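You operate a simulated robot arm through the tools that you are given. There is no shell and no other tool. Be economical: measure what you need, move in short steps, check, and stop when the job is done.

You run a simulated robot arm. Do the job below in one go: nothing can be reset, and whatever is moved stays where it is left.

Task
Put the M10 steel cylinder from the top tray of the blue trolley on the middle bench and the M12 steel cylinder on the table of the bin rack. Take the clear jar and put it on the low shelf of the packing table. Put the clear bag that says "nuts" from the long bench on the end bench and the clear bag marked "bolts" on the low shelf of the packing table. Take the long black bolt and put it on the wall side of the parts bench. Open the yellow tank lid. Do these in any order. Set down upright: clear jar, clear bag.
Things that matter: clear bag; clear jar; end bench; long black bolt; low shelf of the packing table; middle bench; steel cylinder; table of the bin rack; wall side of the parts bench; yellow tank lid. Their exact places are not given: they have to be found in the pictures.

It is judged by the outcome, as a careful person would: the job done as asked, and still so three seconds after it is handed in. It fails if anything else is knocked over, pushed out of place, dropped, spilled or broken. A push-on lid holds only when it is set on centred and level and pressed home; a screw cap is set on level and turned clockwise until tight.

Robot
A 7-joint arm with a two-finger parallel gripper on a trunk, on a base that drives. Base frame: it is fixed to the floor where the robot stands at the start and does not move with it; the origin is under the middle of the robot, x ahead of it, y to its left, z up; the surface under the hand at the start is at about z = 0.74. Lengths are in m, angles in degrees, forces in N, time in s.
With the tool pointing down near the work surface it reaches from about 0.24 to 0.7 m from the robot's upright axis, wherever it stands. Its first joint turns from -166.0 to 166.0 degrees. Places, roughly: clear bag [4.25, 4.75, 1]; clear jar (7x7x10 cm) [4.2, 4.2, 0.9]; end bench [4.3, 6.3, 0.8]; long black bolt (2x2x6 cm) [-1.1, 5.3, 1]; low shelf of the packing table [4.3, 7.6, 0.3]; middle bench [4.3, 0.3, 0.8]; steel cylinder [0.5, 0, 0.75]; table of the bin rack (36x12 cm) [-0.44, -2, 0.5]; wall side of the parts bench (23x94 cm) [1.74, 5.02, 0.76]; yellow tank lid [-0.8, 5.6, 1]. Payload 3.43 kg.
The TCP is the grasp point between the finger pads, 0.03 m short of the fingertips. In the tool frame z runs along the fingers and y along their closing line. Largest opening 0.094 m; finger width 0.028, thickness 0.01; the body of the gripper, 0.05 by 0.096 m, starts 0.055 m behind the TCP.
Orientation is that of the tool frame in the base frame, as a unit quaternion [x, y, z, w]. With the fingers straight down and closing along the base's y, the tool's x points along the base's -x, its y along +y and its z along -z.

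Tools
- The arm moves only by the tool arm_command. Its argument "motion" is a list of rows, each a list of 7 numbers: the shift along the tool's x, y, z in units of 50 mm (1.0 is 50 mm), then the turn, a rotation vector about the tool's x, y, z in units of 5 degrees (1.0 is 5 degrees), then the opening, from 0 (shut) to 1 (fully open). In form: [[tx, ty, tz, wx, wy, wz, gripper], ...]. A call has 1 to 8 rows; each row shifts and turns the commanded pose from where the row before left it, along the tool's axes as they then stand. A call with a number of a shift or a turn outside -1 to 1 is refused whole. A row lasts 0.2 s, in which the tool goes at most 0.05 m and 8.6 degrees; a call with a longer step from one row to the next is refused whole, and so is a gripper value outside its range. Where a pose cannot be reached the arm comes as near as it can. A force on the tool above 40 N (or 10 N above the force at the start of the call, whichever is more), or a blocked arm, ends the call early, and 0.2 s more pass. The fingers move at their own pace (about 0.108 m/s each) and stop on an object; they squeeze with about 30 N. The grip force told is the motor's: it shows also when the fingers shut on nothing. Time passes only in rows, and 0.2 s behind the last, so rows that do not move let the fingers close. The reply holds the time, the measured pose of the TCP, the force on the tool along the base axes, the opening and the grip force, in the units named above and with some noise, with the torque about the TCP (base axes, N m) and any sound that the robot's microphone picked up.
- Cameras (640 x 400 px; columns grow to the right, rows downward): "scene" is now at [0.4229, 0.0323, 1.1377]; the picture's right is [-0.00, -0.35, -0.94], its down [-0.36, -0.87, 0.33] and it looks along [-0.93, 0.34, -0.13] (base axes); focal length 214 px, centre (320, 200). "wrist" rides on the gripper at [0.076, 0.014, -0.102] in the tool frame; the picture's right is [-0.18, 0.98, 0.00], its down [-0.75, -0.14, -0.64] and it looks along [-0.63, -0.12, 0.77] (tool axes); focal length 243 px, centre (320, 200).
- get_image(camera): a new picture of that camera. The clock stands still meanwhile.
- raise_lower(by): slides the trunk up (or, below 0, down) by that many m; the arm and the scene camera ride with it, the base frame stays. It gives what a move gives, with no picture.
- steer(legs): drives the robot by 1 to 6 legs, each [ahead, left, turn to the left] in m, m and degrees, along the robot's own axes; the way and the turn of a leg run together, so that a leg with both is an arc; at most 1.5 m and 180 degrees a leg. The arm and the cameras ride along, it lands a little off, and it stops where it bumps. It gives what a move gives.
- aim_head(pan, tilt): turns the head with the scene camera to pan (to the left, within 80 degrees either way) and tilt (down, from -29 to 69), counted from straight ahead of the robot. It gives what a move gives.
- probe_pixels(camera, pixels): for up to 12 pixels [column, row] of the newest picture of that camera ("zoom" is the newest enlarged one), the place [x, y, z] in the base frame of the surface seen there, good to about 0.003 m, but the place of the scene camera against the robot may be out by one fixed shift of up to 0.025 m in any direction. The clock stands still meanwhile.
- enlarge(camera, box): a new picture of the part [left, top, right, bottom] of that camera's present view, enlarged. The clock stands still meanwhile.
- close_job(): hands the job in; it is judged then, once.

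Go step by step. Measure first, check grasps and placings, and put right what went wrong. The budget is 131 turns and 152 pictures, counting those below and the enlarged ones. Unless the task says otherwise, let go and move clear before handing in.

The tools are called after "Emit:" as name(argument=value, ...) on one line, values as JSON. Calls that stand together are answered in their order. arm_command: Moves the arm, as the interface text tells. Its arguments: {"type":"object","properties":{"motion":{"type":"array","items":{"type":"array","items":{"type":"number"}}}},"required":["motion"]} The other tools are called the same way: raise_lower (by) slides the trunk up or down; steer (legs) drives the base; aim_head (pan, tilt) turns the head that bears the scene camera; get_image (camera) takes a picture; probe_pixels (camera, pixels) gives the place of the surface under pixels of a picture; enlarge (camera, box) takes an enlarged picture of a part of a camera's view; close_job () hands the job in.

At the start:

```text
time_s: 0.0
ee_pos: [0.3979, -0.0247, 1.0396]
tool_rot: [0.001, 1.0, 0.0, 0.0]
force: [-0.4, -0.2, -0.3]
moment: [-0.02, -0.01, 0.0]
finger_gap: 0.0938
gripper_force: 0.1
trunk travel left (down, up): [-0.2, 0.39]
robot x, y, heading: [-0.0007, -0.0008, -0.1]
head pan, tilt: [69.3, 68.8]
```

scene: 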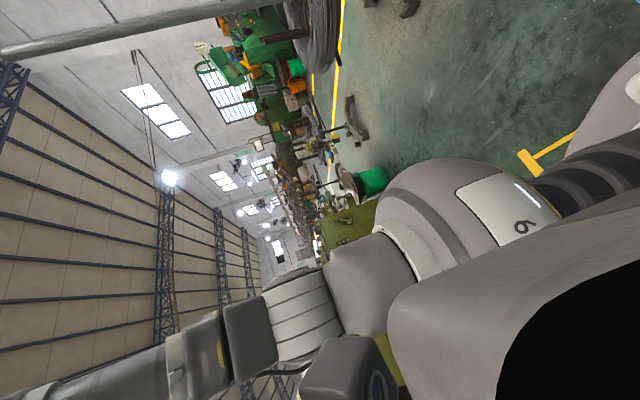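
wrist: 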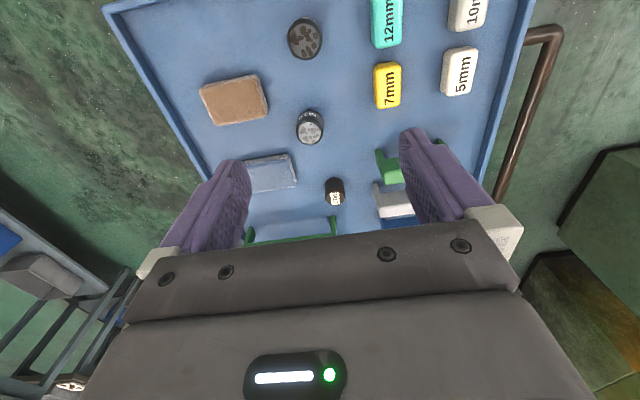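

The wrist view shows the blue tray with several small items, including cylinders near (305,38), (310,125) and (335,190). The scene camera is badly aimed, so I'll aim it forward and zoom in on the tray.

Emit:
aim_head(pan=0, tilt=50)

Emit:
get_image(camera="scene")

Emit:
enlarge(camera="wrist", box=[180, 0, 500, 240])

```text
time_s: 1.4
ee_pos: [0.3981, -0.0246, 1.0393]
tool_rot: [0.0, 1.0, 0.0, 0.0]
force: [-1.0, 0.0, 0.4]
moment: [-0.05, 0.0, 0.01]
finger_gap: 0.094
gripper_force: 0.0
trunk travel left (down, up): [-0.2, 0.39]
robot x, y, heading: [0.0014, 0.0055, -0.1]
head pan, tilt: [0.0, 50.0]
```

```text
149 pictures are left
```

scene: 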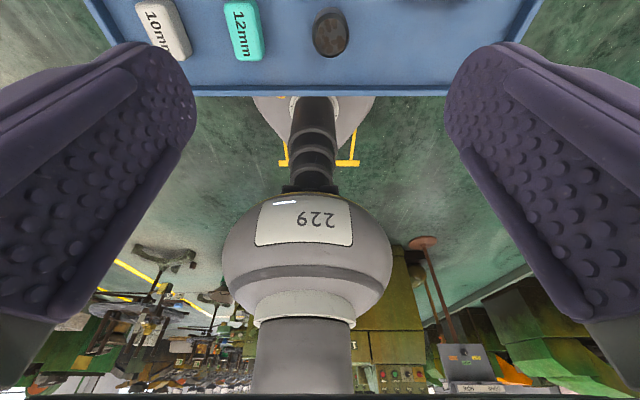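

```text
1.67 times, centred on (340, 120) of wrist
```

zoom: 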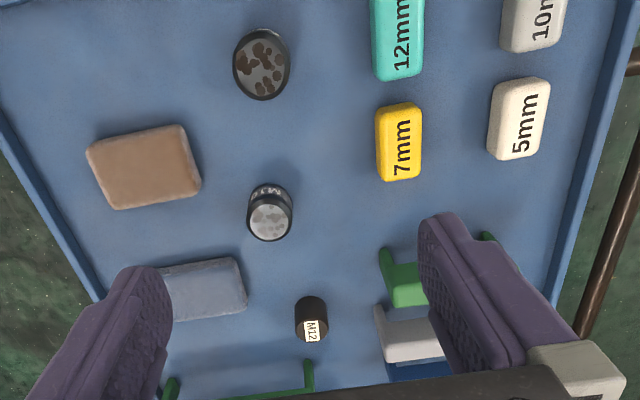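

The "scene" camera appears to ride in the palm, looking along the tool. Next I'll measure the cylinders and zoom in on their labels.

Emit:
get_image(camera="wrist")

Emit:
probe_pixels(camera="wrist", pixels=[[310, 131], [310, 112], [335, 183], [334, 197], [304, 42], [304, 25], [340, 140], [330, 215], [384, 210], [270, 175]])

Emit:
enlarge(camera="wrist", box=[280, 95, 360, 145])

Emit:
enlarge(camera="wrist", box=[300, 160, 380, 210])

Emit:
aim_head(pan=0, tilt=0)

Emit:
get_image(camera="scene")

```text
147 pictures are left
```

wrist: 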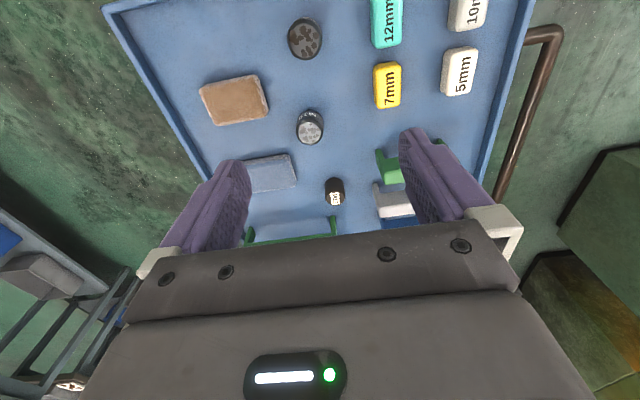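

```text
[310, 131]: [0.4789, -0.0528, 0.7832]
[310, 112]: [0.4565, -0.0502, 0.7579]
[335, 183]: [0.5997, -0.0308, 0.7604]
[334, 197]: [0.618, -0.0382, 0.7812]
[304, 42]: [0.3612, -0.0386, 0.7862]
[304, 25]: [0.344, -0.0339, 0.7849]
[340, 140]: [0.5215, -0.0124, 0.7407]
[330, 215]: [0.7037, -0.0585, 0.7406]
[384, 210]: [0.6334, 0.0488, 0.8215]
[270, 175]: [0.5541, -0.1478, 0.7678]
```

```text
8.00 times, centred on (320, 120) of wrist
```

zoom: 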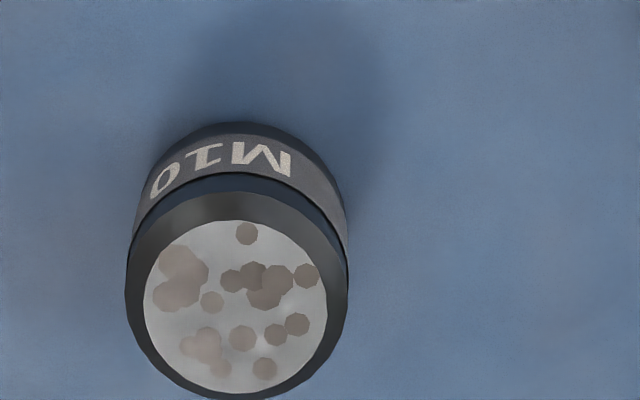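

```text
8.00 times, centred on (340, 185) of wrist
```

zoom: 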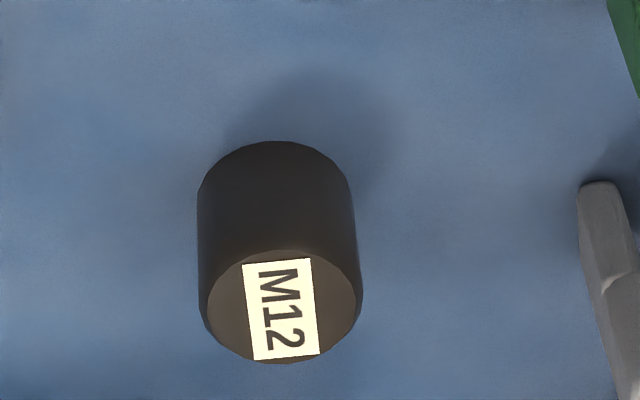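

```text
time_s: 2.6
ee_pos: [0.3984, -0.0248, 1.0399]
tool_rot: [0.0, 1.0, 0.0, 0.0]
force: [-0.2, 0.4, -0.4]
moment: [0.01, 0.02, -0.01]
finger_gap: 0.0943
gripper_force: 0.0
trunk travel left (down, up): [-0.2, 0.39]
robot x, y, heading: [0.001, -0.001, 0.1]
head pan, tilt: [0.0, 0.0]
```

```text
144 pictures are left
```

scene: 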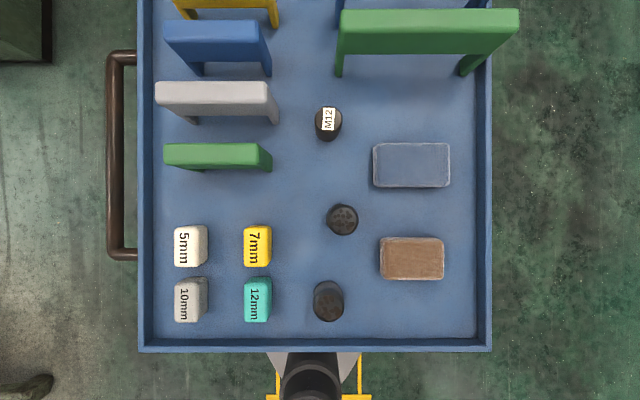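

M10 is the middle cylinder at about (0.48,-0.053) and M12 the farther one at about (0.62,-0.037). I'll move above M10, part of the way down, and check.

Emit:
probe_pixels(camera="scene", pixels=[[342, 219], [329, 118], [330, 300], [300, 200]])

Emit:
arm_command(motion=[[-0.84, -0.28, 0, 0, 0, 0, 1], [-0.84, -0.28, 0, 0, 0, 0, 1], [0, 0, 1, 0, 0, 0, 1], [0, 0, 1, 0, 0, 0, 1], [0, 0, 1, 0, 0, 0, 1], [0, 0, 0.8, 0, 0, 0, 1], [0, 0, 0, 0, 0, 0, 1]])

Emit:
get_image(camera="scene")

Emit:
get_image(camera="wrist")

```text
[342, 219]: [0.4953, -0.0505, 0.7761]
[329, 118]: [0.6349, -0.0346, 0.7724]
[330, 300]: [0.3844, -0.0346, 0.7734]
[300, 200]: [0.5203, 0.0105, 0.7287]
```

```text
time_s: 4.2
ee_pos: [0.481, -0.0526, 0.8484]
tool_rot: [0.0, 1.0, 0.0, 0.0]
force: [0.0, 0.1, -1.1]
moment: [-0.01, -0.03, 0.03]
finger_gap: 0.0938
gripper_force: 0.0
trunk travel left (down, up): [-0.2, 0.39]
robot x, y, heading: [0.0055, -0.0024, -0.1]
head pan, tilt: [0.0, 0.0]
```

```text
143 pictures are left
```

scene: 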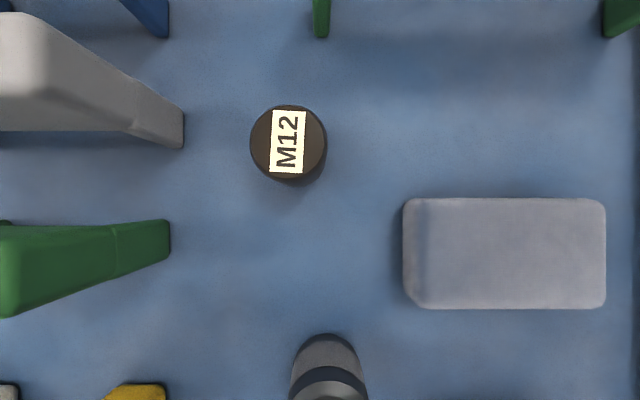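

```text
142 pictures are left
```

wrist: 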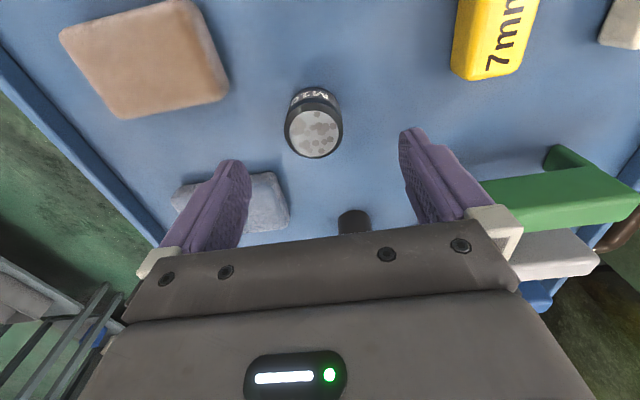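

The tool is centred over M10 at (315,130). I'll lower it and grip.

Emit:
arm_command(motion=[[0, 0, 0.75, 0, 0, 0, 1], [0, 0, 0.7, 0, 0, 0, 1], [0, 0, 0, 0, 0, 0, 0], [0, 0, 0, 0, 0, 0, 0], [0, 0, 0, 0, 0, 0, 0]])

Emit:
get_image(camera="wrist")

```text
time_s: 5.4
ee_pos: [0.483, -0.0512, 0.7751]
tool_rot: [0.001, 1.0, 0.0, 0.0]
force: [-0.8, 0.6, -0.4]
moment: [0.01, 0.02, 0.01]
finger_gap: 0.0438
gripper_force: 29.9
trunk travel left (down, up): [-0.2, 0.39]
robot x, y, heading: [-0.0049, -0.0029, -0.2]
head pan, tilt: [0.0, 0.0]
```

```text
141 pictures are left
```

wrist: 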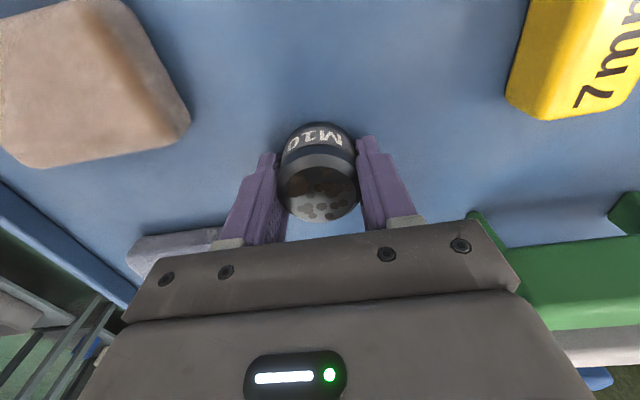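

M10 is gripped at a 44 mm gap. I'll lift it and survey the surroundings with the scene camera.

Emit:
arm_command(motion=[[0, 0, -0.9, 0, 0, 0, 0], [0, 0, -1, 0, 0, 0, 0], [0, 0, -1, 0, 0, 0, 0], [0, 0, -1, 0, 0, 0, 0], [0, 0, -1, 0, 0, 0, 0], [0, 0, -1, 0, 0, 0, 0]])

Emit:
aim_head(pan=80, tilt=0)

Emit:
get_image(camera="scene")

Emit:
aim_head(pan=-80, tilt=0)

Emit:
get_image(camera="scene")

Emit:
aim_head(pan=0, tilt=-29)

Emit:
get_image(camera="scene")

```text
time_s: 6.8
ee_pos: [0.4806, -0.0534, 1.0729]
tool_rot: [0.0, 1.0, 0.0, 0.0]
force: [0.2, 0.1, 0.1]
moment: [0.02, 0.01, 0.03]
finger_gap: 0.0001
gripper_force: 30.3
trunk travel left (down, up): [-0.2, 0.39]
robot x, y, heading: [-0.0026, -0.0017, 0.2]
head pan, tilt: [0.0, 0.0]
```

```text
time_s: 8.3
ee_pos: [0.4814, -0.0522, 1.0725]
tool_rot: [0.001, 1.0, 0.0, 0.0]
force: [-0.3, 0.2, 0.2]
moment: [0.01, -0.01, 0.02]
finger_gap: 0.0
gripper_force: 29.1
trunk travel left (down, up): [-0.2, 0.39]
robot x, y, heading: [0.0023, -0.0046, -0.1]
head pan, tilt: [80.0, 0.0]
```

```text
140 pictures are left
```

scene: 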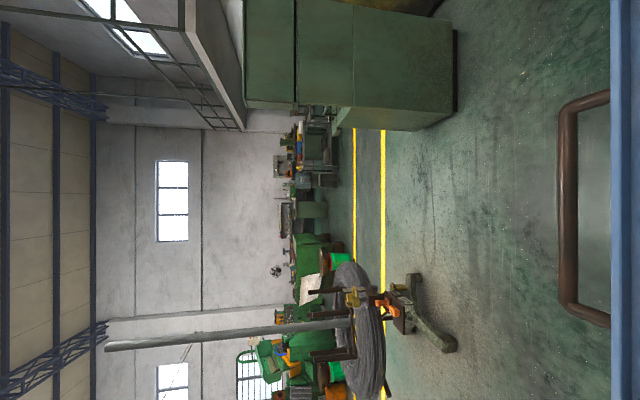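

```text
time_s: 10.8
ee_pos: [0.4796, -0.0513, 1.0712]
tool_rot: [0.0, 1.0, 0.0, 0.0]
force: [0.8, -0.7, 0.1]
moment: [0.02, 0.03, -0.02]
finger_gap: 0.0
gripper_force: 30.2
trunk travel left (down, up): [-0.2, 0.39]
robot x, y, heading: [-0.0006, 0.0011, 0.0]
head pan, tilt: [-80.0, 0.0]
```

```text
139 pictures are left
```

scene: 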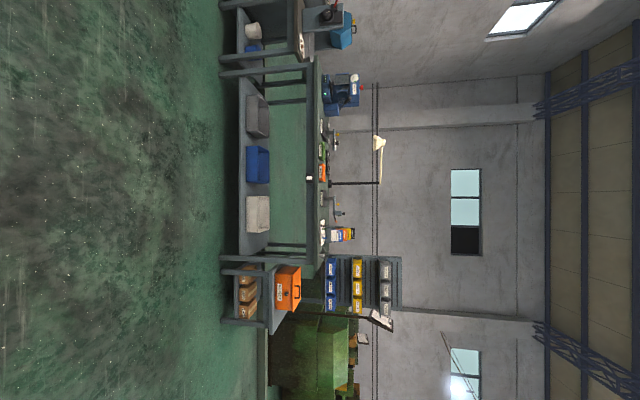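

```text
time_s: 12.3
ee_pos: [0.4822, -0.0524, 1.0719]
tool_rot: [0.001, 1.0, 0.0, -0.001]
force: [-0.1, -0.1, -0.1]
moment: [0.04, 0.0, 0.0]
finger_gap: 0.0
gripper_force: 29.9
trunk travel left (down, up): [-0.2, 0.39]
robot x, y, heading: [-0.0001, 0.0017, 0.1]
head pan, tilt: [0.0, -28.6]
```

```text
138 pictures are left
```

scene: 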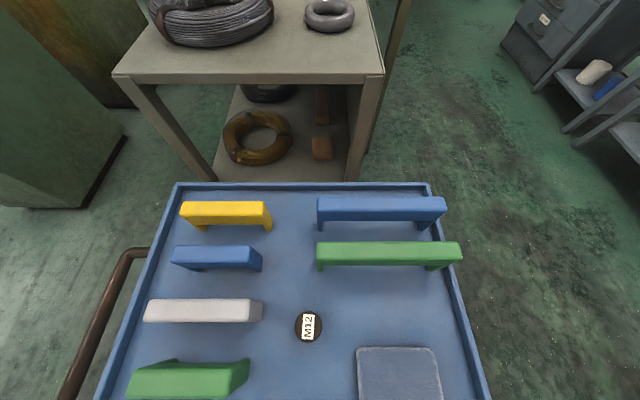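

The finger gap reads 0, so M10 slipped out. I'll look for where it is now.

Emit:
get_image(camera="wrist")

Emit:
aim_head(pan=0, tilt=10)

Emit:
get_image(camera="scene")

```text
137 pictures are left
```

wrist: 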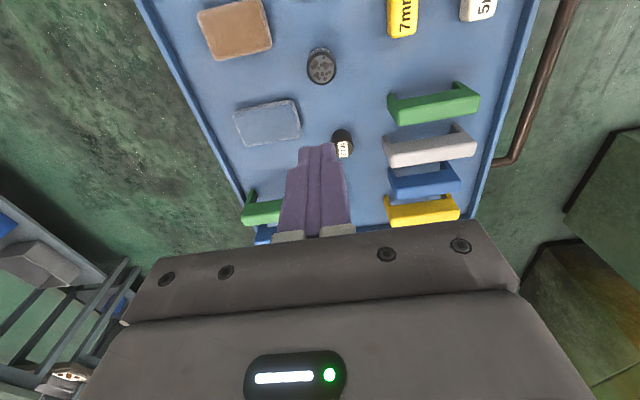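

```text
time_s: 13.4
ee_pos: [0.4817, -0.053, 1.072]
tool_rot: [0.0, 1.0, 0.0, 0.0]
force: [-0.7, -0.3, 0.0]
moment: [0.02, 0.0, -0.01]
finger_gap: 0.0001
gripper_force: 29.5
trunk travel left (down, up): [-0.2, 0.39]
robot x, y, heading: [0.0016, -0.0007, -0.1]
head pan, tilt: [0.0, 10.0]
```

```text
136 pictures are left
```

scene: 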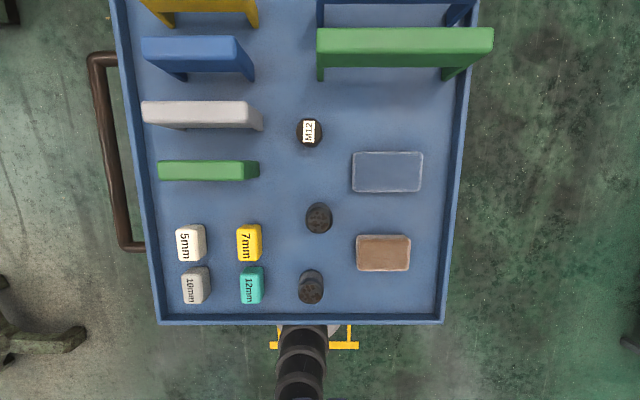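

M10 is still upright in its old place, so the fast lift slipped off it. I'll regrip slightly lower and lift slowly.

Emit:
probe_pixels(camera="wrist", pixels=[[322, 70], [320, 54], [309, 70], [335, 70]])

Emit:
arm_command(motion=[[0, 0, 0, 0, 0, 0, 1], [0, 0, 0, 0, 0, 0, 1], [0, 0, 1, 0, 0, 0, 1], [0, 0, 1, 0, 0, 0, 1], [0, 0, 1, 0, 0, 0, 1], [0, 0, 1, 0, 0, 0, 1], [0, 0, 1, 0, 0, 0, 1], [0, 0, 0, 0, 0, 0, 1]])

Emit:
get_image(camera="wrist")

```text
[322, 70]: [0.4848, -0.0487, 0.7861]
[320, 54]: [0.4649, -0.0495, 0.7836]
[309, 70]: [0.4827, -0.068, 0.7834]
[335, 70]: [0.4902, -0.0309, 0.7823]
```

```text
time_s: 15.2
ee_pos: [0.4806, -0.0523, 0.8206]
tool_rot: [-0.001, 1.0, 0.0, 0.0]
force: [0.7, 0.6, -0.3]
moment: [0.04, 0.0, -0.04]
finger_gap: 0.0941
gripper_force: 0.0
trunk travel left (down, up): [-0.2, 0.39]
robot x, y, heading: [0.0031, 0.0017, -0.0]
head pan, tilt: [0.0, 10.0]
```

```text
135 pictures are left
```

wrist: 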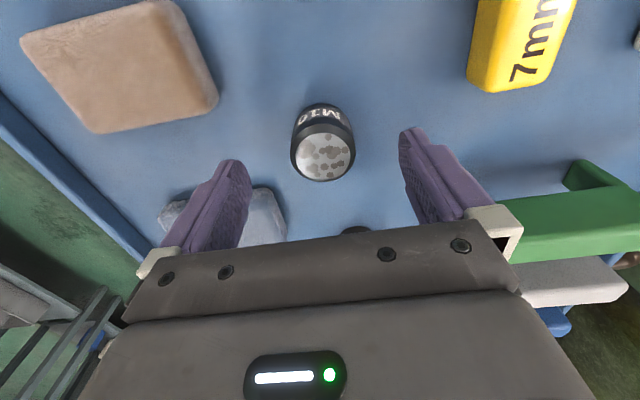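

Emit:
arm_command(motion=[[-0.06, 0.04, 0.5, 0, 0, 0, 1], [0, 0, 0.45, 0, 0, 0, 1], [0, 0, 0, 0, 0, 0, 0], [0, 0, 0, 0, 0, 0, 0], [0, 0, 0, 0, 0, 0, 0], [0, 0, 0, 0, 0, 0, 0]])

Emit:
arm_command(motion=[[0, 0, -0.05, 0, 0, 0, 0], [0, 0, -0.1, 0, 0, 0, 0], [0, 0, -0.1, 0, 0, 0, 0], [0, 0, -0.1, 0, 0, 0, 0], [0, 0, -0.1, 0, 0, 0, 0]])

Emit:
get_image(camera="wrist")

```text
time_s: 16.6
ee_pos: [0.4842, -0.0505, 0.7738]
tool_rot: [0.0, 1.0, 0.001, -0.001]
force: [0.4, -0.2, 0.7]
moment: [0.05, -0.05, 0.01]
finger_gap: 0.0432
gripper_force: 29.9
trunk travel left (down, up): [-0.2, 0.39]
robot x, y, heading: [-0.0018, 0.0021, 0.2]
head pan, tilt: [0.0, 10.0]
```

```text
time_s: 17.8
ee_pos: [0.4849, -0.0512, 0.796]
tool_rot: [0.001, 1.0, 0.0, 0.0]
force: [-0.1, -0.3, -2.7]
moment: [0.01, -0.02, -0.01]
finger_gap: 0.0434
gripper_force: 29.8
trunk travel left (down, up): [-0.2, 0.39]
robot x, y, heading: [-0.0019, -0.0025, 0.0]
head pan, tilt: [0.0, 10.0]
```

```text
134 pictures are left
```

wrist: 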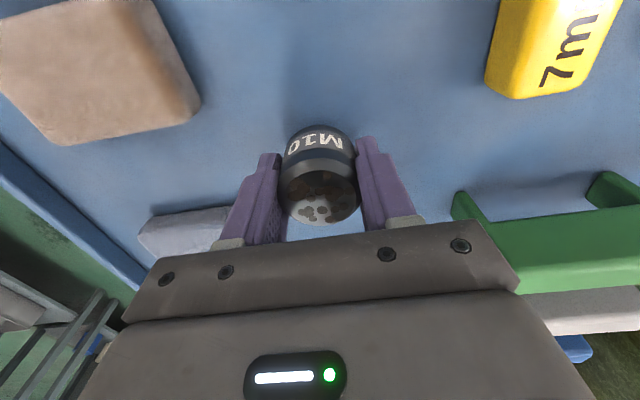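

M10 is holding with about 2.7 N of weight. I'll keep lifting gently.

Emit:
arm_command(motion=[[0, 0, -0.15, 0, 0, 0, 0], [0, 0, -0.2, 0, 0, 0, 0], [0, 0, -0.25, 0, 0, 0, 0], [0, 0, -0.3, 0, 0, 0, 0], [0, 0, -0.35, 0, 0, 0, 0], [0, 0, -0.4, 0, 0, 0, 0], [0, 0, -0.4, 0, 0, 0, 0], [0, 0, -0.4, 0, 0, 0, 0]])

Emit:
arm_command(motion=[[0, 0, -0.3, 0, 0, 0, 0], [0, 0, -0.4, 0, 0, 0, 0], [0, 0, -0.4, 0, 0, 0, 0], [0, 0, -0.4, 0, 0, 0, 0], [0, 0, -0.4, 0, 0, 0, 0], [0, 0, -0.3, 0, 0, 0, 0], [0, 0, -0.2, 0, 0, 0, 0]])

Emit:
get_image(camera="wrist")

```text
time_s: 19.6
ee_pos: [0.4851, -0.0495, 0.9185]
tool_rot: [0.0, 1.0, 0.0, 0.0]
force: [0.0, -0.3, -2.7]
moment: [-0.01, 0.0, -0.02]
finger_gap: 0.0433
gripper_force: 29.8
trunk travel left (down, up): [-0.2, 0.39]
robot x, y, heading: [0.0006, -0.0001, 0.0]
head pan, tilt: [0.0, 10.0]
```

```text
time_s: 21.2
ee_pos: [0.4846, -0.0504, 1.0384]
tool_rot: [0.0, 1.0, -0.001, -0.001]
force: [-0.5, -0.2, -2.3]
moment: [0.01, 0.01, -0.03]
finger_gap: 0.0434
gripper_force: 30.6
trunk travel left (down, up): [-0.2, 0.39]
robot x, y, heading: [0.0009, -0.0007, 0.3]
head pan, tilt: [0.0, 10.0]
```

```text
133 pictures are left
```

wrist: 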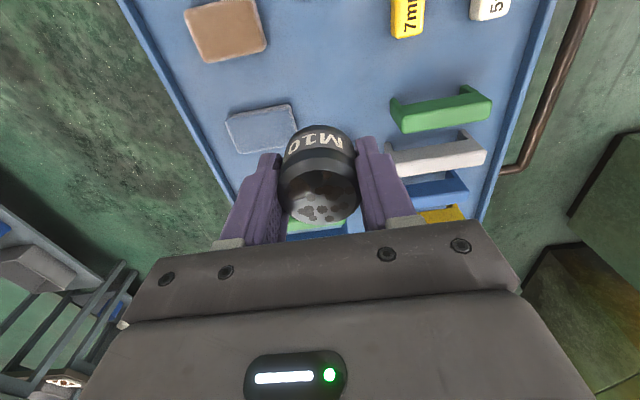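

M10 is secure. I'll look ahead again and probe to plan the drive.

Emit:
aim_head(pan=0, tilt=-29)

Emit:
get_image(camera="scene")

Emit:
probe_pixels(camera="scene", pixels=[[120, 75], [380, 75], [360, 178], [120, 140], [430, 190], [530, 80], [600, 110], [450, 10], [200, 180]])

Emit:
aim_head(pan=-60, tilt=-29)

Emit:
get_image(camera="scene")

Emit:
probe_pixels(camera="scene", pixels=[[230, 20], [230, 60], [235, 100], [235, 150], [235, 200], [230, 250], [230, 300], [320, 100], [320, 200]])

```text
time_s: 22.2
ee_pos: [0.4852, -0.0507, 1.0383]
tool_rot: [0.0, 1.0, 0.0, -0.001]
force: [-0.1, -0.2, -3.2]
moment: [0.0, -0.02, -0.03]
finger_gap: 0.0432
gripper_force: 29.7
trunk travel left (down, up): [-0.2, 0.39]
robot x, y, heading: [0.0018, -0.0017, -0.1]
head pan, tilt: [0.0, -28.6]
```

```text
132 pictures are left
```

scene: 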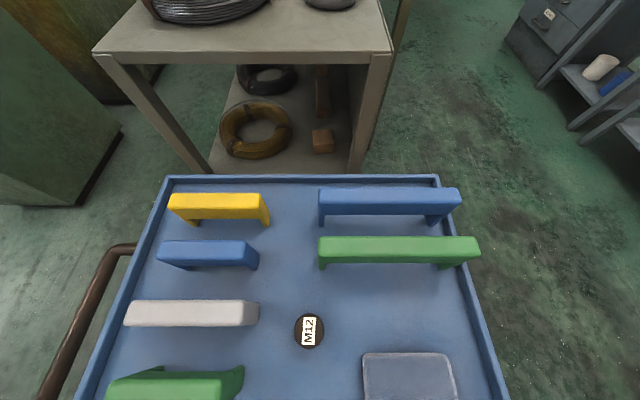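

```text
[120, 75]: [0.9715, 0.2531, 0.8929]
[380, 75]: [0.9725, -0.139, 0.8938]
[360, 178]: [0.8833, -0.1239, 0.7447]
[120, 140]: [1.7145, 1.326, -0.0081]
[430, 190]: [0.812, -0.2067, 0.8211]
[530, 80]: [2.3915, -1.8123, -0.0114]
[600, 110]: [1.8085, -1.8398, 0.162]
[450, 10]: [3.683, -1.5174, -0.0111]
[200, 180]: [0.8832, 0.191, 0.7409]
```

```text
time_s: 23.5
ee_pos: [0.4848, -0.0506, 1.0385]
tool_rot: [0.0, 1.0, 0.0, 0.0]
force: [-0.5, 1.7, -2.3]
moment: [0.02, -0.02, 0.03]
finger_gap: 0.0435
gripper_force: 30.6
trunk travel left (down, up): [-0.2, 0.39]
robot x, y, heading: [0.0024, -0.0008, 0.1]
head pan, tilt: [-60.0, -28.6]
```

```text
131 pictures are left
```

scene: 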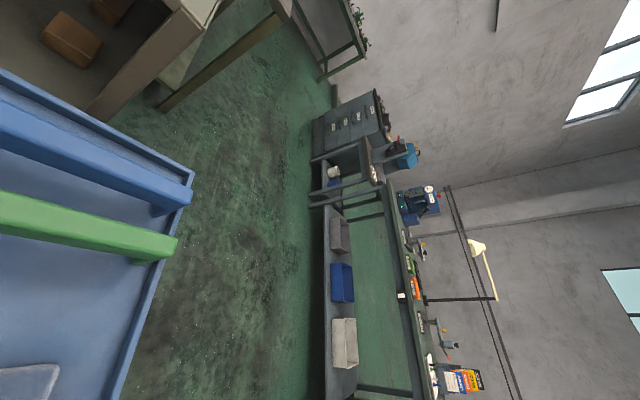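

```text
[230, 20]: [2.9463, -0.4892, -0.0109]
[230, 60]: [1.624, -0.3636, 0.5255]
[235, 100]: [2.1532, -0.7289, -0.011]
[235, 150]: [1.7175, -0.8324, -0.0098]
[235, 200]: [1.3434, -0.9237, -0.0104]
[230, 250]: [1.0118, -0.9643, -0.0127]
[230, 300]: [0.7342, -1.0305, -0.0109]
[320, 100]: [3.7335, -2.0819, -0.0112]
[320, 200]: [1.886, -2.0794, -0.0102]
```

There's a clear aisle around y=-1 running toward +x. I'll drive right, then ahead to x≈2.8.

Emit:
steer(legs=[[0, -1.0, 0], [1.4, 0, 0], [1.3, 0, 0]])

Emit:
aim_head(pan=0, tilt=-29)

Emit:
get_image(camera="scene")

Emit:
aim_head(pan=65, tilt=-29)

Emit:
get_image(camera="scene")

```text
time_s: 41.4
ee_pos: [3.176, -1.0548, 1.0383]
tool_rot: [-0.001, 1.0, 0.0, 0.0]
force: [0.3, -1.2, -3.8]
moment: [0.07, 0.02, 0.03]
finger_gap: 0.0434
gripper_force: 29.9
trunk travel left (down, up): [-0.2, 0.39]
robot x, y, heading: [2.6924, -1.0065, 0.3]
head pan, tilt: [-60.0, -28.6]
```

```text
time_s: 42.7
ee_pos: [3.1757, -1.0546, 1.0394]
tool_rot: [-0.002, 1.0, -0.001, 0.0]
force: [0.4, 0.9, -2.7]
moment: [-0.01, 0.03, -0.02]
finger_gap: 0.0437
gripper_force: 30.5
trunk travel left (down, up): [-0.2, 0.39]
robot x, y, heading: [2.6882, -1.0051, 0.4]
head pan, tilt: [0.0, -28.6]
```

```text
130 pictures are left
```

scene: 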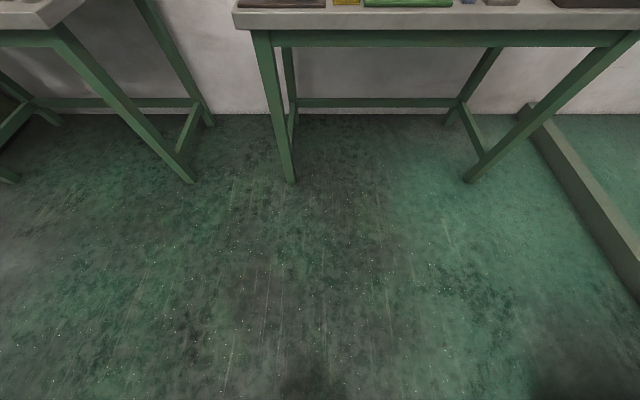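

```text
time_s: 44.0
ee_pos: [3.1755, -1.0552, 1.0393]
tool_rot: [-0.002, 1.0, 0.001, 0.0]
force: [0.8, -0.3, -2.6]
moment: [0.0, -0.01, 0.03]
finger_gap: 0.0435
gripper_force: 29.6
trunk travel left (down, up): [-0.2, 0.39]
robot x, y, heading: [2.6899, -1.0024, 0.2]
head pan, tilt: [65.0, -28.6]
```

```text
129 pictures are left
```

scene: 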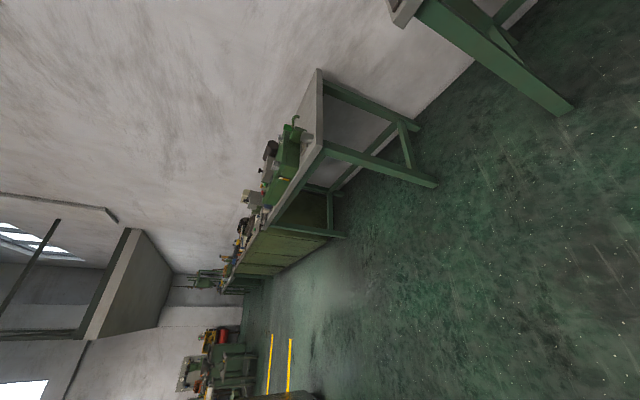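

The middle bench is the grey-topped one on the left around (310,120). I'll shift left and look at its top.

Emit:
probe_pixels(camera="scene", pixels=[[318, 72], [318, 140], [435, 185], [262, 225], [340, 235], [310, 110], [330, 300], [290, 345]])

Emit:
steer(legs=[[0, 1.2, 0], [0.35, 0, 0]])

Emit:
aim_head(pan=0, tilt=-29)

Emit:
get_image(camera="scene")

```text
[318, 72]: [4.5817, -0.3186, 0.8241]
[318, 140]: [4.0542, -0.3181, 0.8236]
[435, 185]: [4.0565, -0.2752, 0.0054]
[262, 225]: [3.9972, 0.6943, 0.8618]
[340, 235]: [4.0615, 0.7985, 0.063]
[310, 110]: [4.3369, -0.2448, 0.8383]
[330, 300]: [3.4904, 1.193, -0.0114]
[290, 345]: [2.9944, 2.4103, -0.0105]
```

```text
time_s: 46.9
ee_pos: [3.1852, -0.6634, 1.0392]
tool_rot: [-0.022, 1.0, 0.001, -0.001]
force: [0.9, -0.6, -2.3]
moment: [-0.02, -0.05, 0.0]
finger_gap: 0.0433
gripper_force: 30.3
trunk travel left (down, up): [-0.2, 0.39]
robot x, y, heading: [2.6987, -0.6333, 1.9]
head pan, tilt: [65.0, -28.6]
stopped in leg 1: the robot was blocked; the commanded pose is now the measured one
```

```text
time_s: 48.3
ee_pos: [3.186, -0.6633, 1.0381]
tool_rot: [-0.022, 1.0, 0.001, 0.001]
force: [-0.6, -0.6, -2.4]
moment: [0.01, 0.03, -0.01]
finger_gap: 0.0435
gripper_force: 29.9
trunk travel left (down, up): [-0.2, 0.39]
robot x, y, heading: [2.7022, -0.6346, 2.3]
head pan, tilt: [0.0, -28.6]
```

```text
128 pictures are left
```

scene: 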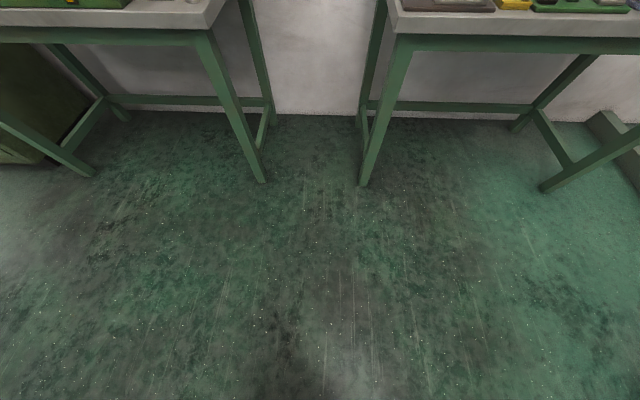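

The base bumped into something on its left. I'll back off and look at it.

Emit:
steer(legs=[[0, -0.12, 0]])

Emit:
aim_head(pan=70, tilt=40)

Emit:
get_image(camera="scene")

Emit:
probe_pixels(camera="scene", pixels=[[350, 50], [420, 50], [350, 150], [420, 150], [500, 150], [350, 250], [420, 250], [300, 250], [300, 150], [480, 60]])

```text
time_s: 49.5
ee_pos: [3.1908, -0.7849, 1.0382]
tool_rot: [-0.021, 1.0, 0.001, 0.0]
force: [-0.3, -0.8, -2.9]
moment: [0.02, 0.03, -0.03]
finger_gap: 0.0435
gripper_force: 30.5
trunk travel left (down, up): [-0.2, 0.39]
robot x, y, heading: [2.7022, -0.7575, 2.2]
head pan, tilt: [0.0, -28.6]
```

```text
time_s: 50.9
ee_pos: [3.1916, -0.7861, 1.0387]
tool_rot: [-0.021, 1.0, 0.001, 0.0]
force: [0.3, -0.6, -3.0]
moment: [0.02, 0.01, -0.02]
finger_gap: 0.0435
gripper_force: 29.8
trunk travel left (down, up): [-0.2, 0.39]
robot x, y, heading: [2.7041, -0.7566, 2.3]
head pan, tilt: [70.0, 40.0]
```

```text
127 pictures are left
```

scene: 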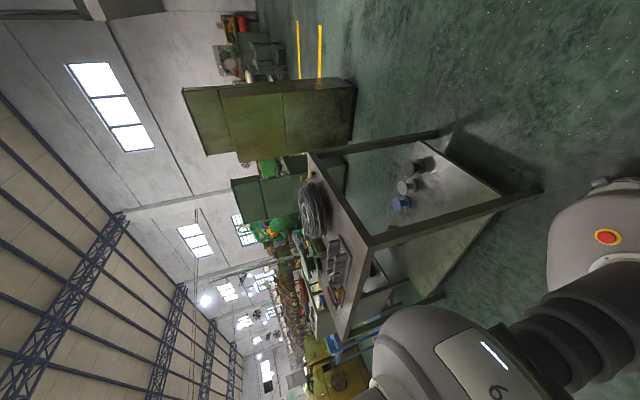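

```text
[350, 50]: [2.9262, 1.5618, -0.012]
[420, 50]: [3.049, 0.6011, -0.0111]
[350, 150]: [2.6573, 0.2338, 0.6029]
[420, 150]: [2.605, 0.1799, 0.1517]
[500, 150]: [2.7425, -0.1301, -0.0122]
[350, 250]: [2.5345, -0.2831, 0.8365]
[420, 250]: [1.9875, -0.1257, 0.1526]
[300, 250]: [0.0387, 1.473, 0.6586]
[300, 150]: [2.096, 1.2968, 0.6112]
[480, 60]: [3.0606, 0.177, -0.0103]
```

It was a sturdy table, with nothing disturbed. I'll go forward first, then left to the middle bench.

Emit:
steer(legs=[[0.7, 0, -2.2], [0, 1.05, 0]])

Emit:
aim_head(pan=0, tilt=-20)

Emit:
get_image(camera="scene")

Emit:
get_image(camera="wrist")

Emit:
probe_pixels(camera="scene", pixels=[[100, 100], [200, 100], [320, 100], [420, 100], [320, 150], [320, 180], [320, 200], [420, 180], [200, 180]])

```text
time_s: 59.7
ee_pos: [3.8833, 0.2586, 1.0378]
tool_rot: [-0.003, 1.0, 0.001, 0.0]
force: [0.1, -0.1, -2.4]
moment: [0.0, 0.0, 0.0]
finger_gap: 0.0435
gripper_force: 29.9
trunk travel left (down, up): [-0.2, 0.39]
robot x, y, heading: [3.3971, 0.3049, 0.5]
head pan, tilt: [70.0, 40.0]
```

```text
time_s: 61.1
ee_pos: [3.8819, 0.258, 1.0392]
tool_rot: [-0.003, 1.0, 0.001, 0.0]
force: [-0.1, -0.1, -2.7]
moment: [0.02, 0.01, 0.03]
finger_gap: 0.0433
gripper_force: 30.1
trunk travel left (down, up): [-0.2, 0.39]
robot x, y, heading: [3.3945, 0.3023, 0.2]
head pan, tilt: [0.0, -20.0]
```

```text
126 pictures are left
```

scene: 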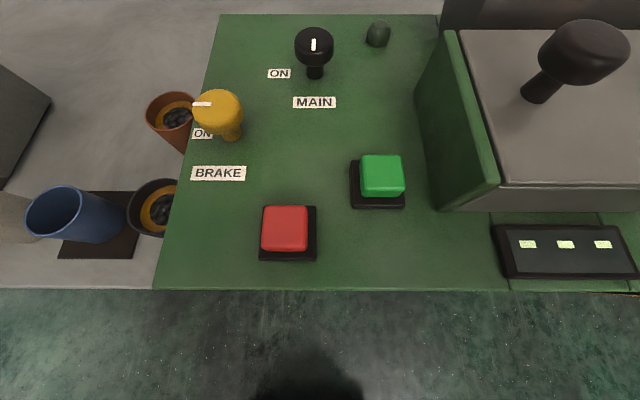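

```text
125 pictures are left
```

wrist: 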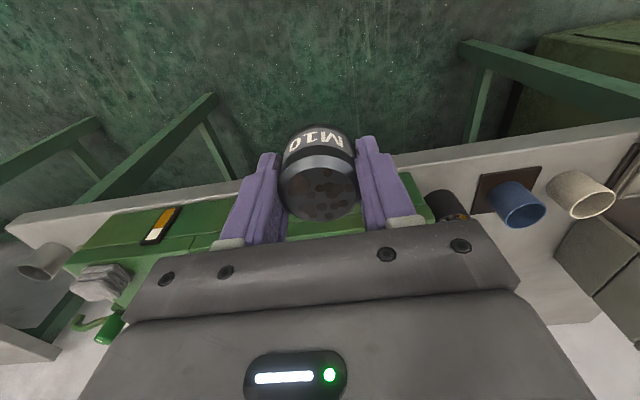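

```text
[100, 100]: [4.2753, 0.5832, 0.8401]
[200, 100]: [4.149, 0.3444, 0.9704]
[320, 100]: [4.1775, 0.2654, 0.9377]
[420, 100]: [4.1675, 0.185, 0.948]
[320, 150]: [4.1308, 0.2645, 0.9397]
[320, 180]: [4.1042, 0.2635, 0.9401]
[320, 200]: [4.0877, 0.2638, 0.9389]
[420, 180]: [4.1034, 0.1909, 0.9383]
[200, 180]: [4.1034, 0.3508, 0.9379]
```

A machine sits on the middle bench, so I need a free spot on its grey top (left part). I'll raise the trunk for a wider view.

Emit:
raise_lower(by=0.3)

Emit:
get_image(camera="scene")

Emit:
probe_pixels(camera="scene", pixels=[[80, 80], [140, 60], [100, 130], [60, 150], [140, 150], [180, 80], [520, 60], [500, 120], [560, 100], [40, 200], [200, 40], [100, 200]])

```text
time_s: 64.1
ee_pos: [3.8828, 0.2573, 1.338]
tool_rot: [-0.004, 1.0, 0.001, -0.001]
force: [-0.5, 0.2, -2.3]
moment: [0.01, -0.01, 0.02]
finger_gap: 0.0434
gripper_force: 29.9
trunk travel left (down, up): [-0.5, 0.09]
robot x, y, heading: [3.3968, 0.3013, 0.2]
head pan, tilt: [0.0, -20.0]
```

```text
124 pictures are left
```

scene: 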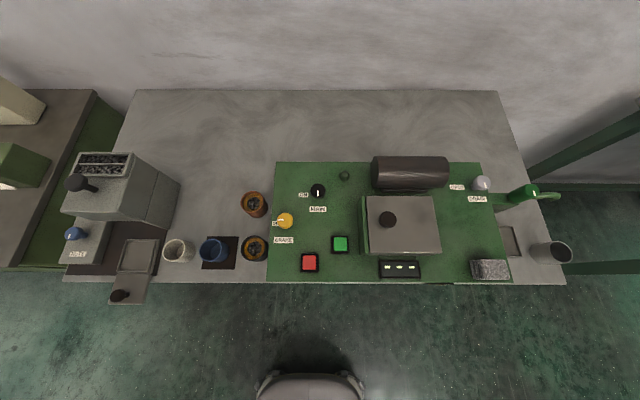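

```text
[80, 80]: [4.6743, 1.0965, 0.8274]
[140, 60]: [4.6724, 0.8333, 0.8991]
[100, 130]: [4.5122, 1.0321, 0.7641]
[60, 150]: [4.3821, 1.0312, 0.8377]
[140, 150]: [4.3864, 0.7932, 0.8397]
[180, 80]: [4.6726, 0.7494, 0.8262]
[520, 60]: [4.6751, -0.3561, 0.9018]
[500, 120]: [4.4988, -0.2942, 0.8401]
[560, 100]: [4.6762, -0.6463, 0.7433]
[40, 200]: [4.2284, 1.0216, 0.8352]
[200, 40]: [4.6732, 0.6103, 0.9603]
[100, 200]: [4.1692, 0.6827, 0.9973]
```

Emit:
probe_pixels(camera="scene", pixels=[[220, 200], [215, 165], [215, 130], [250, 165], [190, 220], [253, 200], [253, 240], [180, 180], [160, 160], [230, 110]])

Emit:
steer(legs=[[0.33, 0.15, 0]])

Emit:
get_image(camera="scene")

```text
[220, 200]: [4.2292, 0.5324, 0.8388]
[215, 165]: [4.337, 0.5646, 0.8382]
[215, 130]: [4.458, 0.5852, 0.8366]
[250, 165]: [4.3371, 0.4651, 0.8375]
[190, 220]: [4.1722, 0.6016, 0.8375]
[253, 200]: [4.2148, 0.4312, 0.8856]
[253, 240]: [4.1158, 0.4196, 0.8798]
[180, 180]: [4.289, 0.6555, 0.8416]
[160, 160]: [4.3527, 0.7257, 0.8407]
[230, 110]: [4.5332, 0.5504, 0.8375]
```

```text
time_s: 66.5
ee_pos: [4.2124, 0.409, 1.3381]
tool_rot: [-0.003, 1.0, 0.001, -0.001]
force: [0.0, 0.3, -2.9]
moment: [-0.01, -0.01, 0.01]
finger_gap: 0.0434
gripper_force: 29.6
trunk travel left (down, up): [-0.5, 0.09]
robot x, y, heading: [3.7237, 0.4561, 0.1]
head pan, tilt: [0.0, -20.0]
```

```text
123 pictures are left
```

scene: 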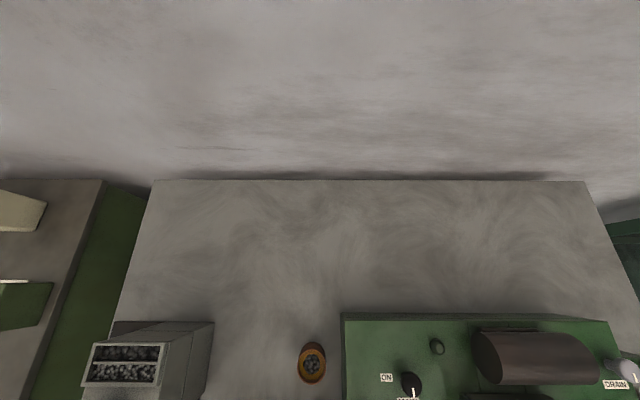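

I'll put M10 near (4.32,0.56), which is clear grey top. I'll move there gently, then lower the trunk part of the way.

Emit:
arm_command(motion=[[-0.15, 0.2, 0, 0, 0, 0, 0], [-0.25, 0.38, 0, 0, 0, 0, 0], [-0.3, 0.45, 0, 0, 0, 0, 0], [-0.33, 0.48, 0, 0, 0, 0, 0], [-0.33, 0.48, 0, 0, 0, 0, 0], [-0.33, 0.45, 0, 0, 0, 0, 0], [-0.3, 0.4, 0, 0, 0, 0, 0], [-0.17, 0.28, 0, 0, 0, 0, 0]])

Emit:
raise_lower(by=-0.36)

Emit:
get_image(camera="wrist")

Emit:
probe_pixels(camera="wrist", pixels=[[320, 110], [260, 110], [240, 150], [420, 150], [450, 120], [320, 60], [300, 240]])

```text
time_s: 68.3
ee_pos: [4.3203, 0.566, 1.3384]
tool_rot: [-0.003, 1.0, 0.001, -0.001]
force: [0.0, -0.5, -2.6]
moment: [-0.01, -0.03, -0.02]
finger_gap: 0.0433
gripper_force: 30.4
trunk travel left (down, up): [-0.5, 0.09]
robot x, y, heading: [3.7277, 0.4574, -0.1]
head pan, tilt: [0.0, -20.0]
```

```text
time_s: 71.8
ee_pos: [4.3183, 0.5656, 0.9791]
tool_rot: [-0.003, 1.0, 0.001, 0.0]
force: [0.8, 0.5, -2.5]
moment: [-0.03, 0.01, 0.0]
finger_gap: 0.0432
gripper_force: 30.1
trunk travel left (down, up): [-0.14, 0.45]
robot x, y, heading: [3.7251, 0.4569, 0.0]
head pan, tilt: [0.0, -20.0]
```

```text
122 pictures are left
```

wrist: 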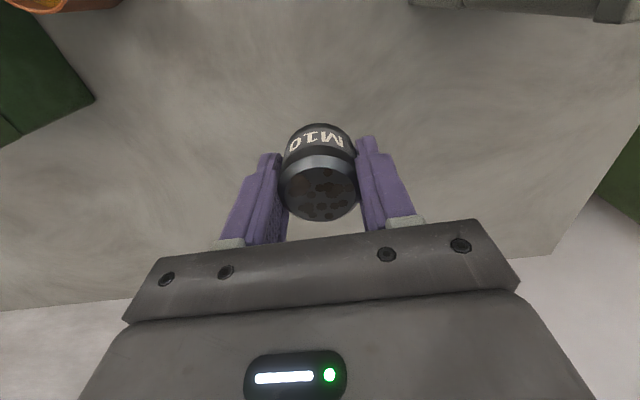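

```text
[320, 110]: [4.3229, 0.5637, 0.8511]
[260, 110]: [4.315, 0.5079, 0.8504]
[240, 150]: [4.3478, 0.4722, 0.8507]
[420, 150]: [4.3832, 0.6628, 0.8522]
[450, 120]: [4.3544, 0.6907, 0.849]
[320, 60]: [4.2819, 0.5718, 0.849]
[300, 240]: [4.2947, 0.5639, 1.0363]
```

The bench top is at z≈0.8505 and clear around the target. I'll lower to just touching.

Emit:
arm_command(motion=[[0, 0, 0.4, 0, 0, 0, 0], [0, 0, 0.5, 0, 0, 0, 0], [0, 0, 0.5, 0, 0, 0, 0], [0, 0, 0.3, 0, 0, 0, 0], [0, 0, 0.12, 0, 0, 0, 0], [0, 0, 0.08, 0, 0, 0, 0]])

Emit:
arm_command(motion=[[0, 0, 0.02, 0, 0, 0, 0], [0, 0, 0, 0, 0, 0, 0]])

```text
time_s: 73.2
ee_pos: [4.3179, 0.566, 0.8871]
tool_rot: [-0.003, 1.0, 0.001, 0.002]
force: [1.6, 0.9, 19.4]
moment: [0.05, 0.26, 0.05]
finger_gap: 0.0432
gripper_force: 30.1
trunk travel left (down, up): [-0.14, 0.45]
robot x, y, heading: [3.7282, 0.4602, 0.2]
head pan, tilt: [0.0, -20.0]
```

```text
time_s: 73.8
ee_pos: [4.3186, 0.5665, 0.8848]
tool_rot: [-0.003, 1.0, 0.0, 0.001]
force: [6.1, 0.2, 22.4]
moment: [-0.29, -0.2, 0.11]
finger_gap: 0.0433
gripper_force: 30.1
trunk travel left (down, up): [-0.14, 0.45]
robot x, y, heading: [3.726, 0.4593, 0.1]
head pan, tilt: [0.0, -20.0]
```

It's in contact with the bench at 22 N. I'll back up a hair, release and rise.

Emit:
arm_command(motion=[[0, 0, -0.04, 0, 0, 0, 0.2], [0, 0, 0, 0, 0, 0, 0.8], [0, 0, 0, 0, 0, 0, 0.8], [0, 0, -0.3, 0, 0, 0, 0.8], [0, 0, -0.8, 0, 0, 0, 0.8], [0, 0, -1, 0, 0, 0, 0.8], [0, 0, -1, 0, 0, 0, 0.8]])

Emit:
get_image(camera="wrist")

```text
time_s: 75.4
ee_pos: [4.3167, 0.5646, 1.0406]
tool_rot: [-0.003, 1.0, 0.001, -0.001]
force: [1.0, -0.5, 0.5]
moment: [-0.01, -0.02, 0.03]
finger_gap: 0.0752
gripper_force: 0.1
trunk travel left (down, up): [-0.14, 0.45]
robot x, y, heading: [3.7257, 0.4613, 0.5]
head pan, tilt: [0.0, -20.0]
```

```text
121 pictures are left
```

wrist: 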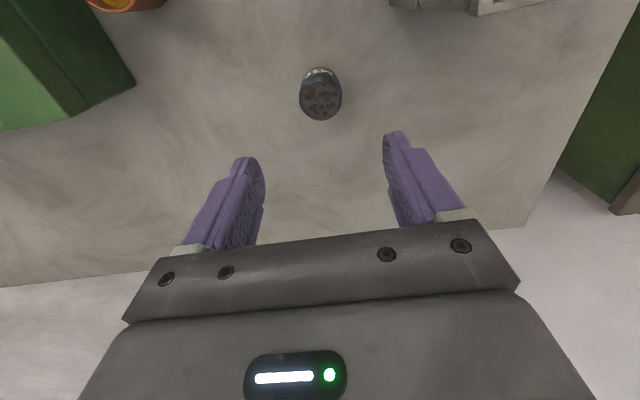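

M10 stands on the bench at (321,95). I'll back off, rise and look left along the aisle toward the long bench.

Emit:
raise_lower(by=0.25)

Emit:
steer(legs=[[-0.45, 0, 0]])

Emit:
aim_head(pan=60, tilt=0)

Emit:
get_image(camera="scene")

Emit:
probe_pixels(camera="scene", pixels=[[350, 50], [400, 100], [350, 100], [300, 100], [350, 200], [300, 200], [350, 300], [400, 300], [300, 300], [320, 350]])

```text
time_s: 77.9
ee_pos: [4.3172, 0.5663, 1.2896]
tool_rot: [-0.003, 1.0, 0.002, -0.001]
force: [1.4, -0.9, -0.2]
moment: [-0.01, -0.01, -0.03]
finger_gap: 0.0754
gripper_force: 0.0
trunk travel left (down, up): [-0.39, 0.2]
robot x, y, heading: [3.7282, 0.4593, -0.1]
head pan, tilt: [0.0, -20.0]
```

```text
time_s: 80.7
ee_pos: [3.8664, 0.5645, 1.2908]
tool_rot: [-0.003, 1.0, 0.001, 0.0]
force: [0.1, -0.2, 0.6]
moment: [0.0, 0.01, 0.02]
finger_gap: 0.0751
gripper_force: 0.0
trunk travel left (down, up): [-0.39, 0.2]
robot x, y, heading: [3.2733, 0.4536, -0.0]
head pan, tilt: [0.0, -20.0]
```

```text
time_s: 82.0
ee_pos: [3.8662, 0.5655, 1.2906]
tool_rot: [-0.003, 1.0, 0.001, 0.0]
force: [0.4, -0.1, 1.2]
moment: [-0.01, -0.02, -0.01]
finger_gap: 0.0751
gripper_force: 0.1
trunk travel left (down, up): [-0.39, 0.2]
robot x, y, heading: [3.2724, 0.455, 0.1]
head pan, tilt: [60.0, 0.0]
```

```text
120 pictures are left
```

scene: 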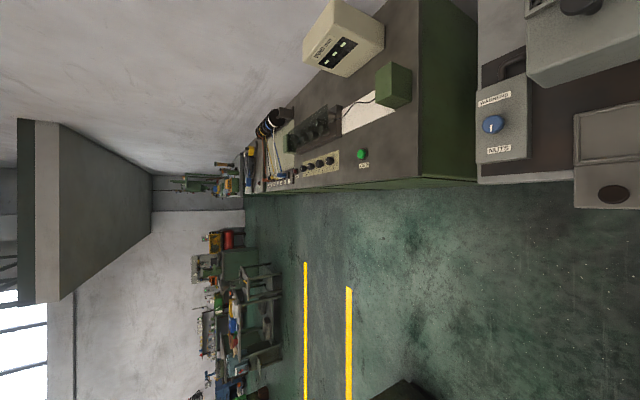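

```text
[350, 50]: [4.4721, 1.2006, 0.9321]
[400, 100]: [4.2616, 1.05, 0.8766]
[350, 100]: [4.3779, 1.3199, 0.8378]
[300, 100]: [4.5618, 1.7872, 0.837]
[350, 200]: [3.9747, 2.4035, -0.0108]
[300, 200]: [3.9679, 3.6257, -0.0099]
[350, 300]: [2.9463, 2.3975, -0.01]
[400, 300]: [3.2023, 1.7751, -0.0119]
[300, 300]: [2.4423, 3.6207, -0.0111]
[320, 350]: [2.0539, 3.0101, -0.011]
```

The aisle to y≈4 is clear. I'll check the hanging hood's height and drive left.

Emit:
probe_pixels(camera="scene", pixels=[[62, 297], [150, 172], [30, 122], [215, 190], [255, 140], [245, 180]])

Emit:
steer(legs=[[0, 1.25, 0], [0, 1.25, 0], [0, 1.1, 0]])

Emit:
aim_head(pan=0, tilt=-25)

Emit:
get_image(camera="scene")

```text
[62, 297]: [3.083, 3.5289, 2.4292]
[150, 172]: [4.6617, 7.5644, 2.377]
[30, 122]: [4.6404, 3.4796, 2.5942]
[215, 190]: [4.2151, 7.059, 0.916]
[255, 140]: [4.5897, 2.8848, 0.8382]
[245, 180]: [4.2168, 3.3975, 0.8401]
```

```text
time_s: 99.3
ee_pos: [3.8672, 4.1465, 1.2904]
tool_rot: [-0.003, 1.0, -0.001, 0.0]
force: [0.1, 0.0, 1.0]
moment: [-0.04, -0.05, 0.02]
finger_gap: 0.0753
gripper_force: 0.1
trunk travel left (down, up): [-0.39, 0.2]
robot x, y, heading: [3.2746, 4.0374, 0.2]
head pan, tilt: [60.0, 0.0]
```

```text
time_s: 100.6
ee_pos: [3.8661, 4.1468, 1.2909]
tool_rot: [-0.002, 1.0, 0.001, 0.0]
force: [0.0, 0.4, 0.3]
moment: [0.01, -0.01, -0.01]
finger_gap: 0.0753
gripper_force: 0.1
trunk travel left (down, up): [-0.39, 0.2]
robot x, y, heading: [3.2763, 4.041, 0.0]
head pan, tilt: [0.0, -25.0]
```

```text
119 pictures are left
```

scene: 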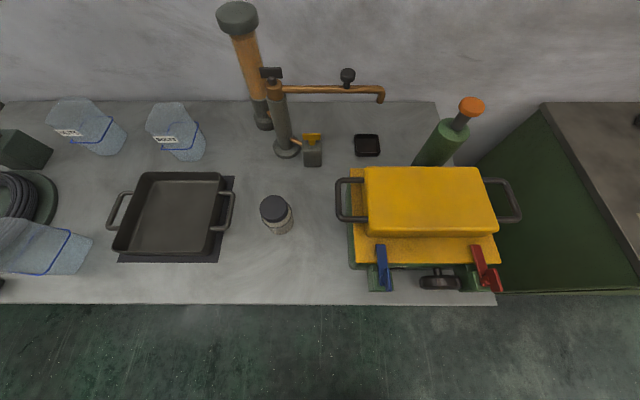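

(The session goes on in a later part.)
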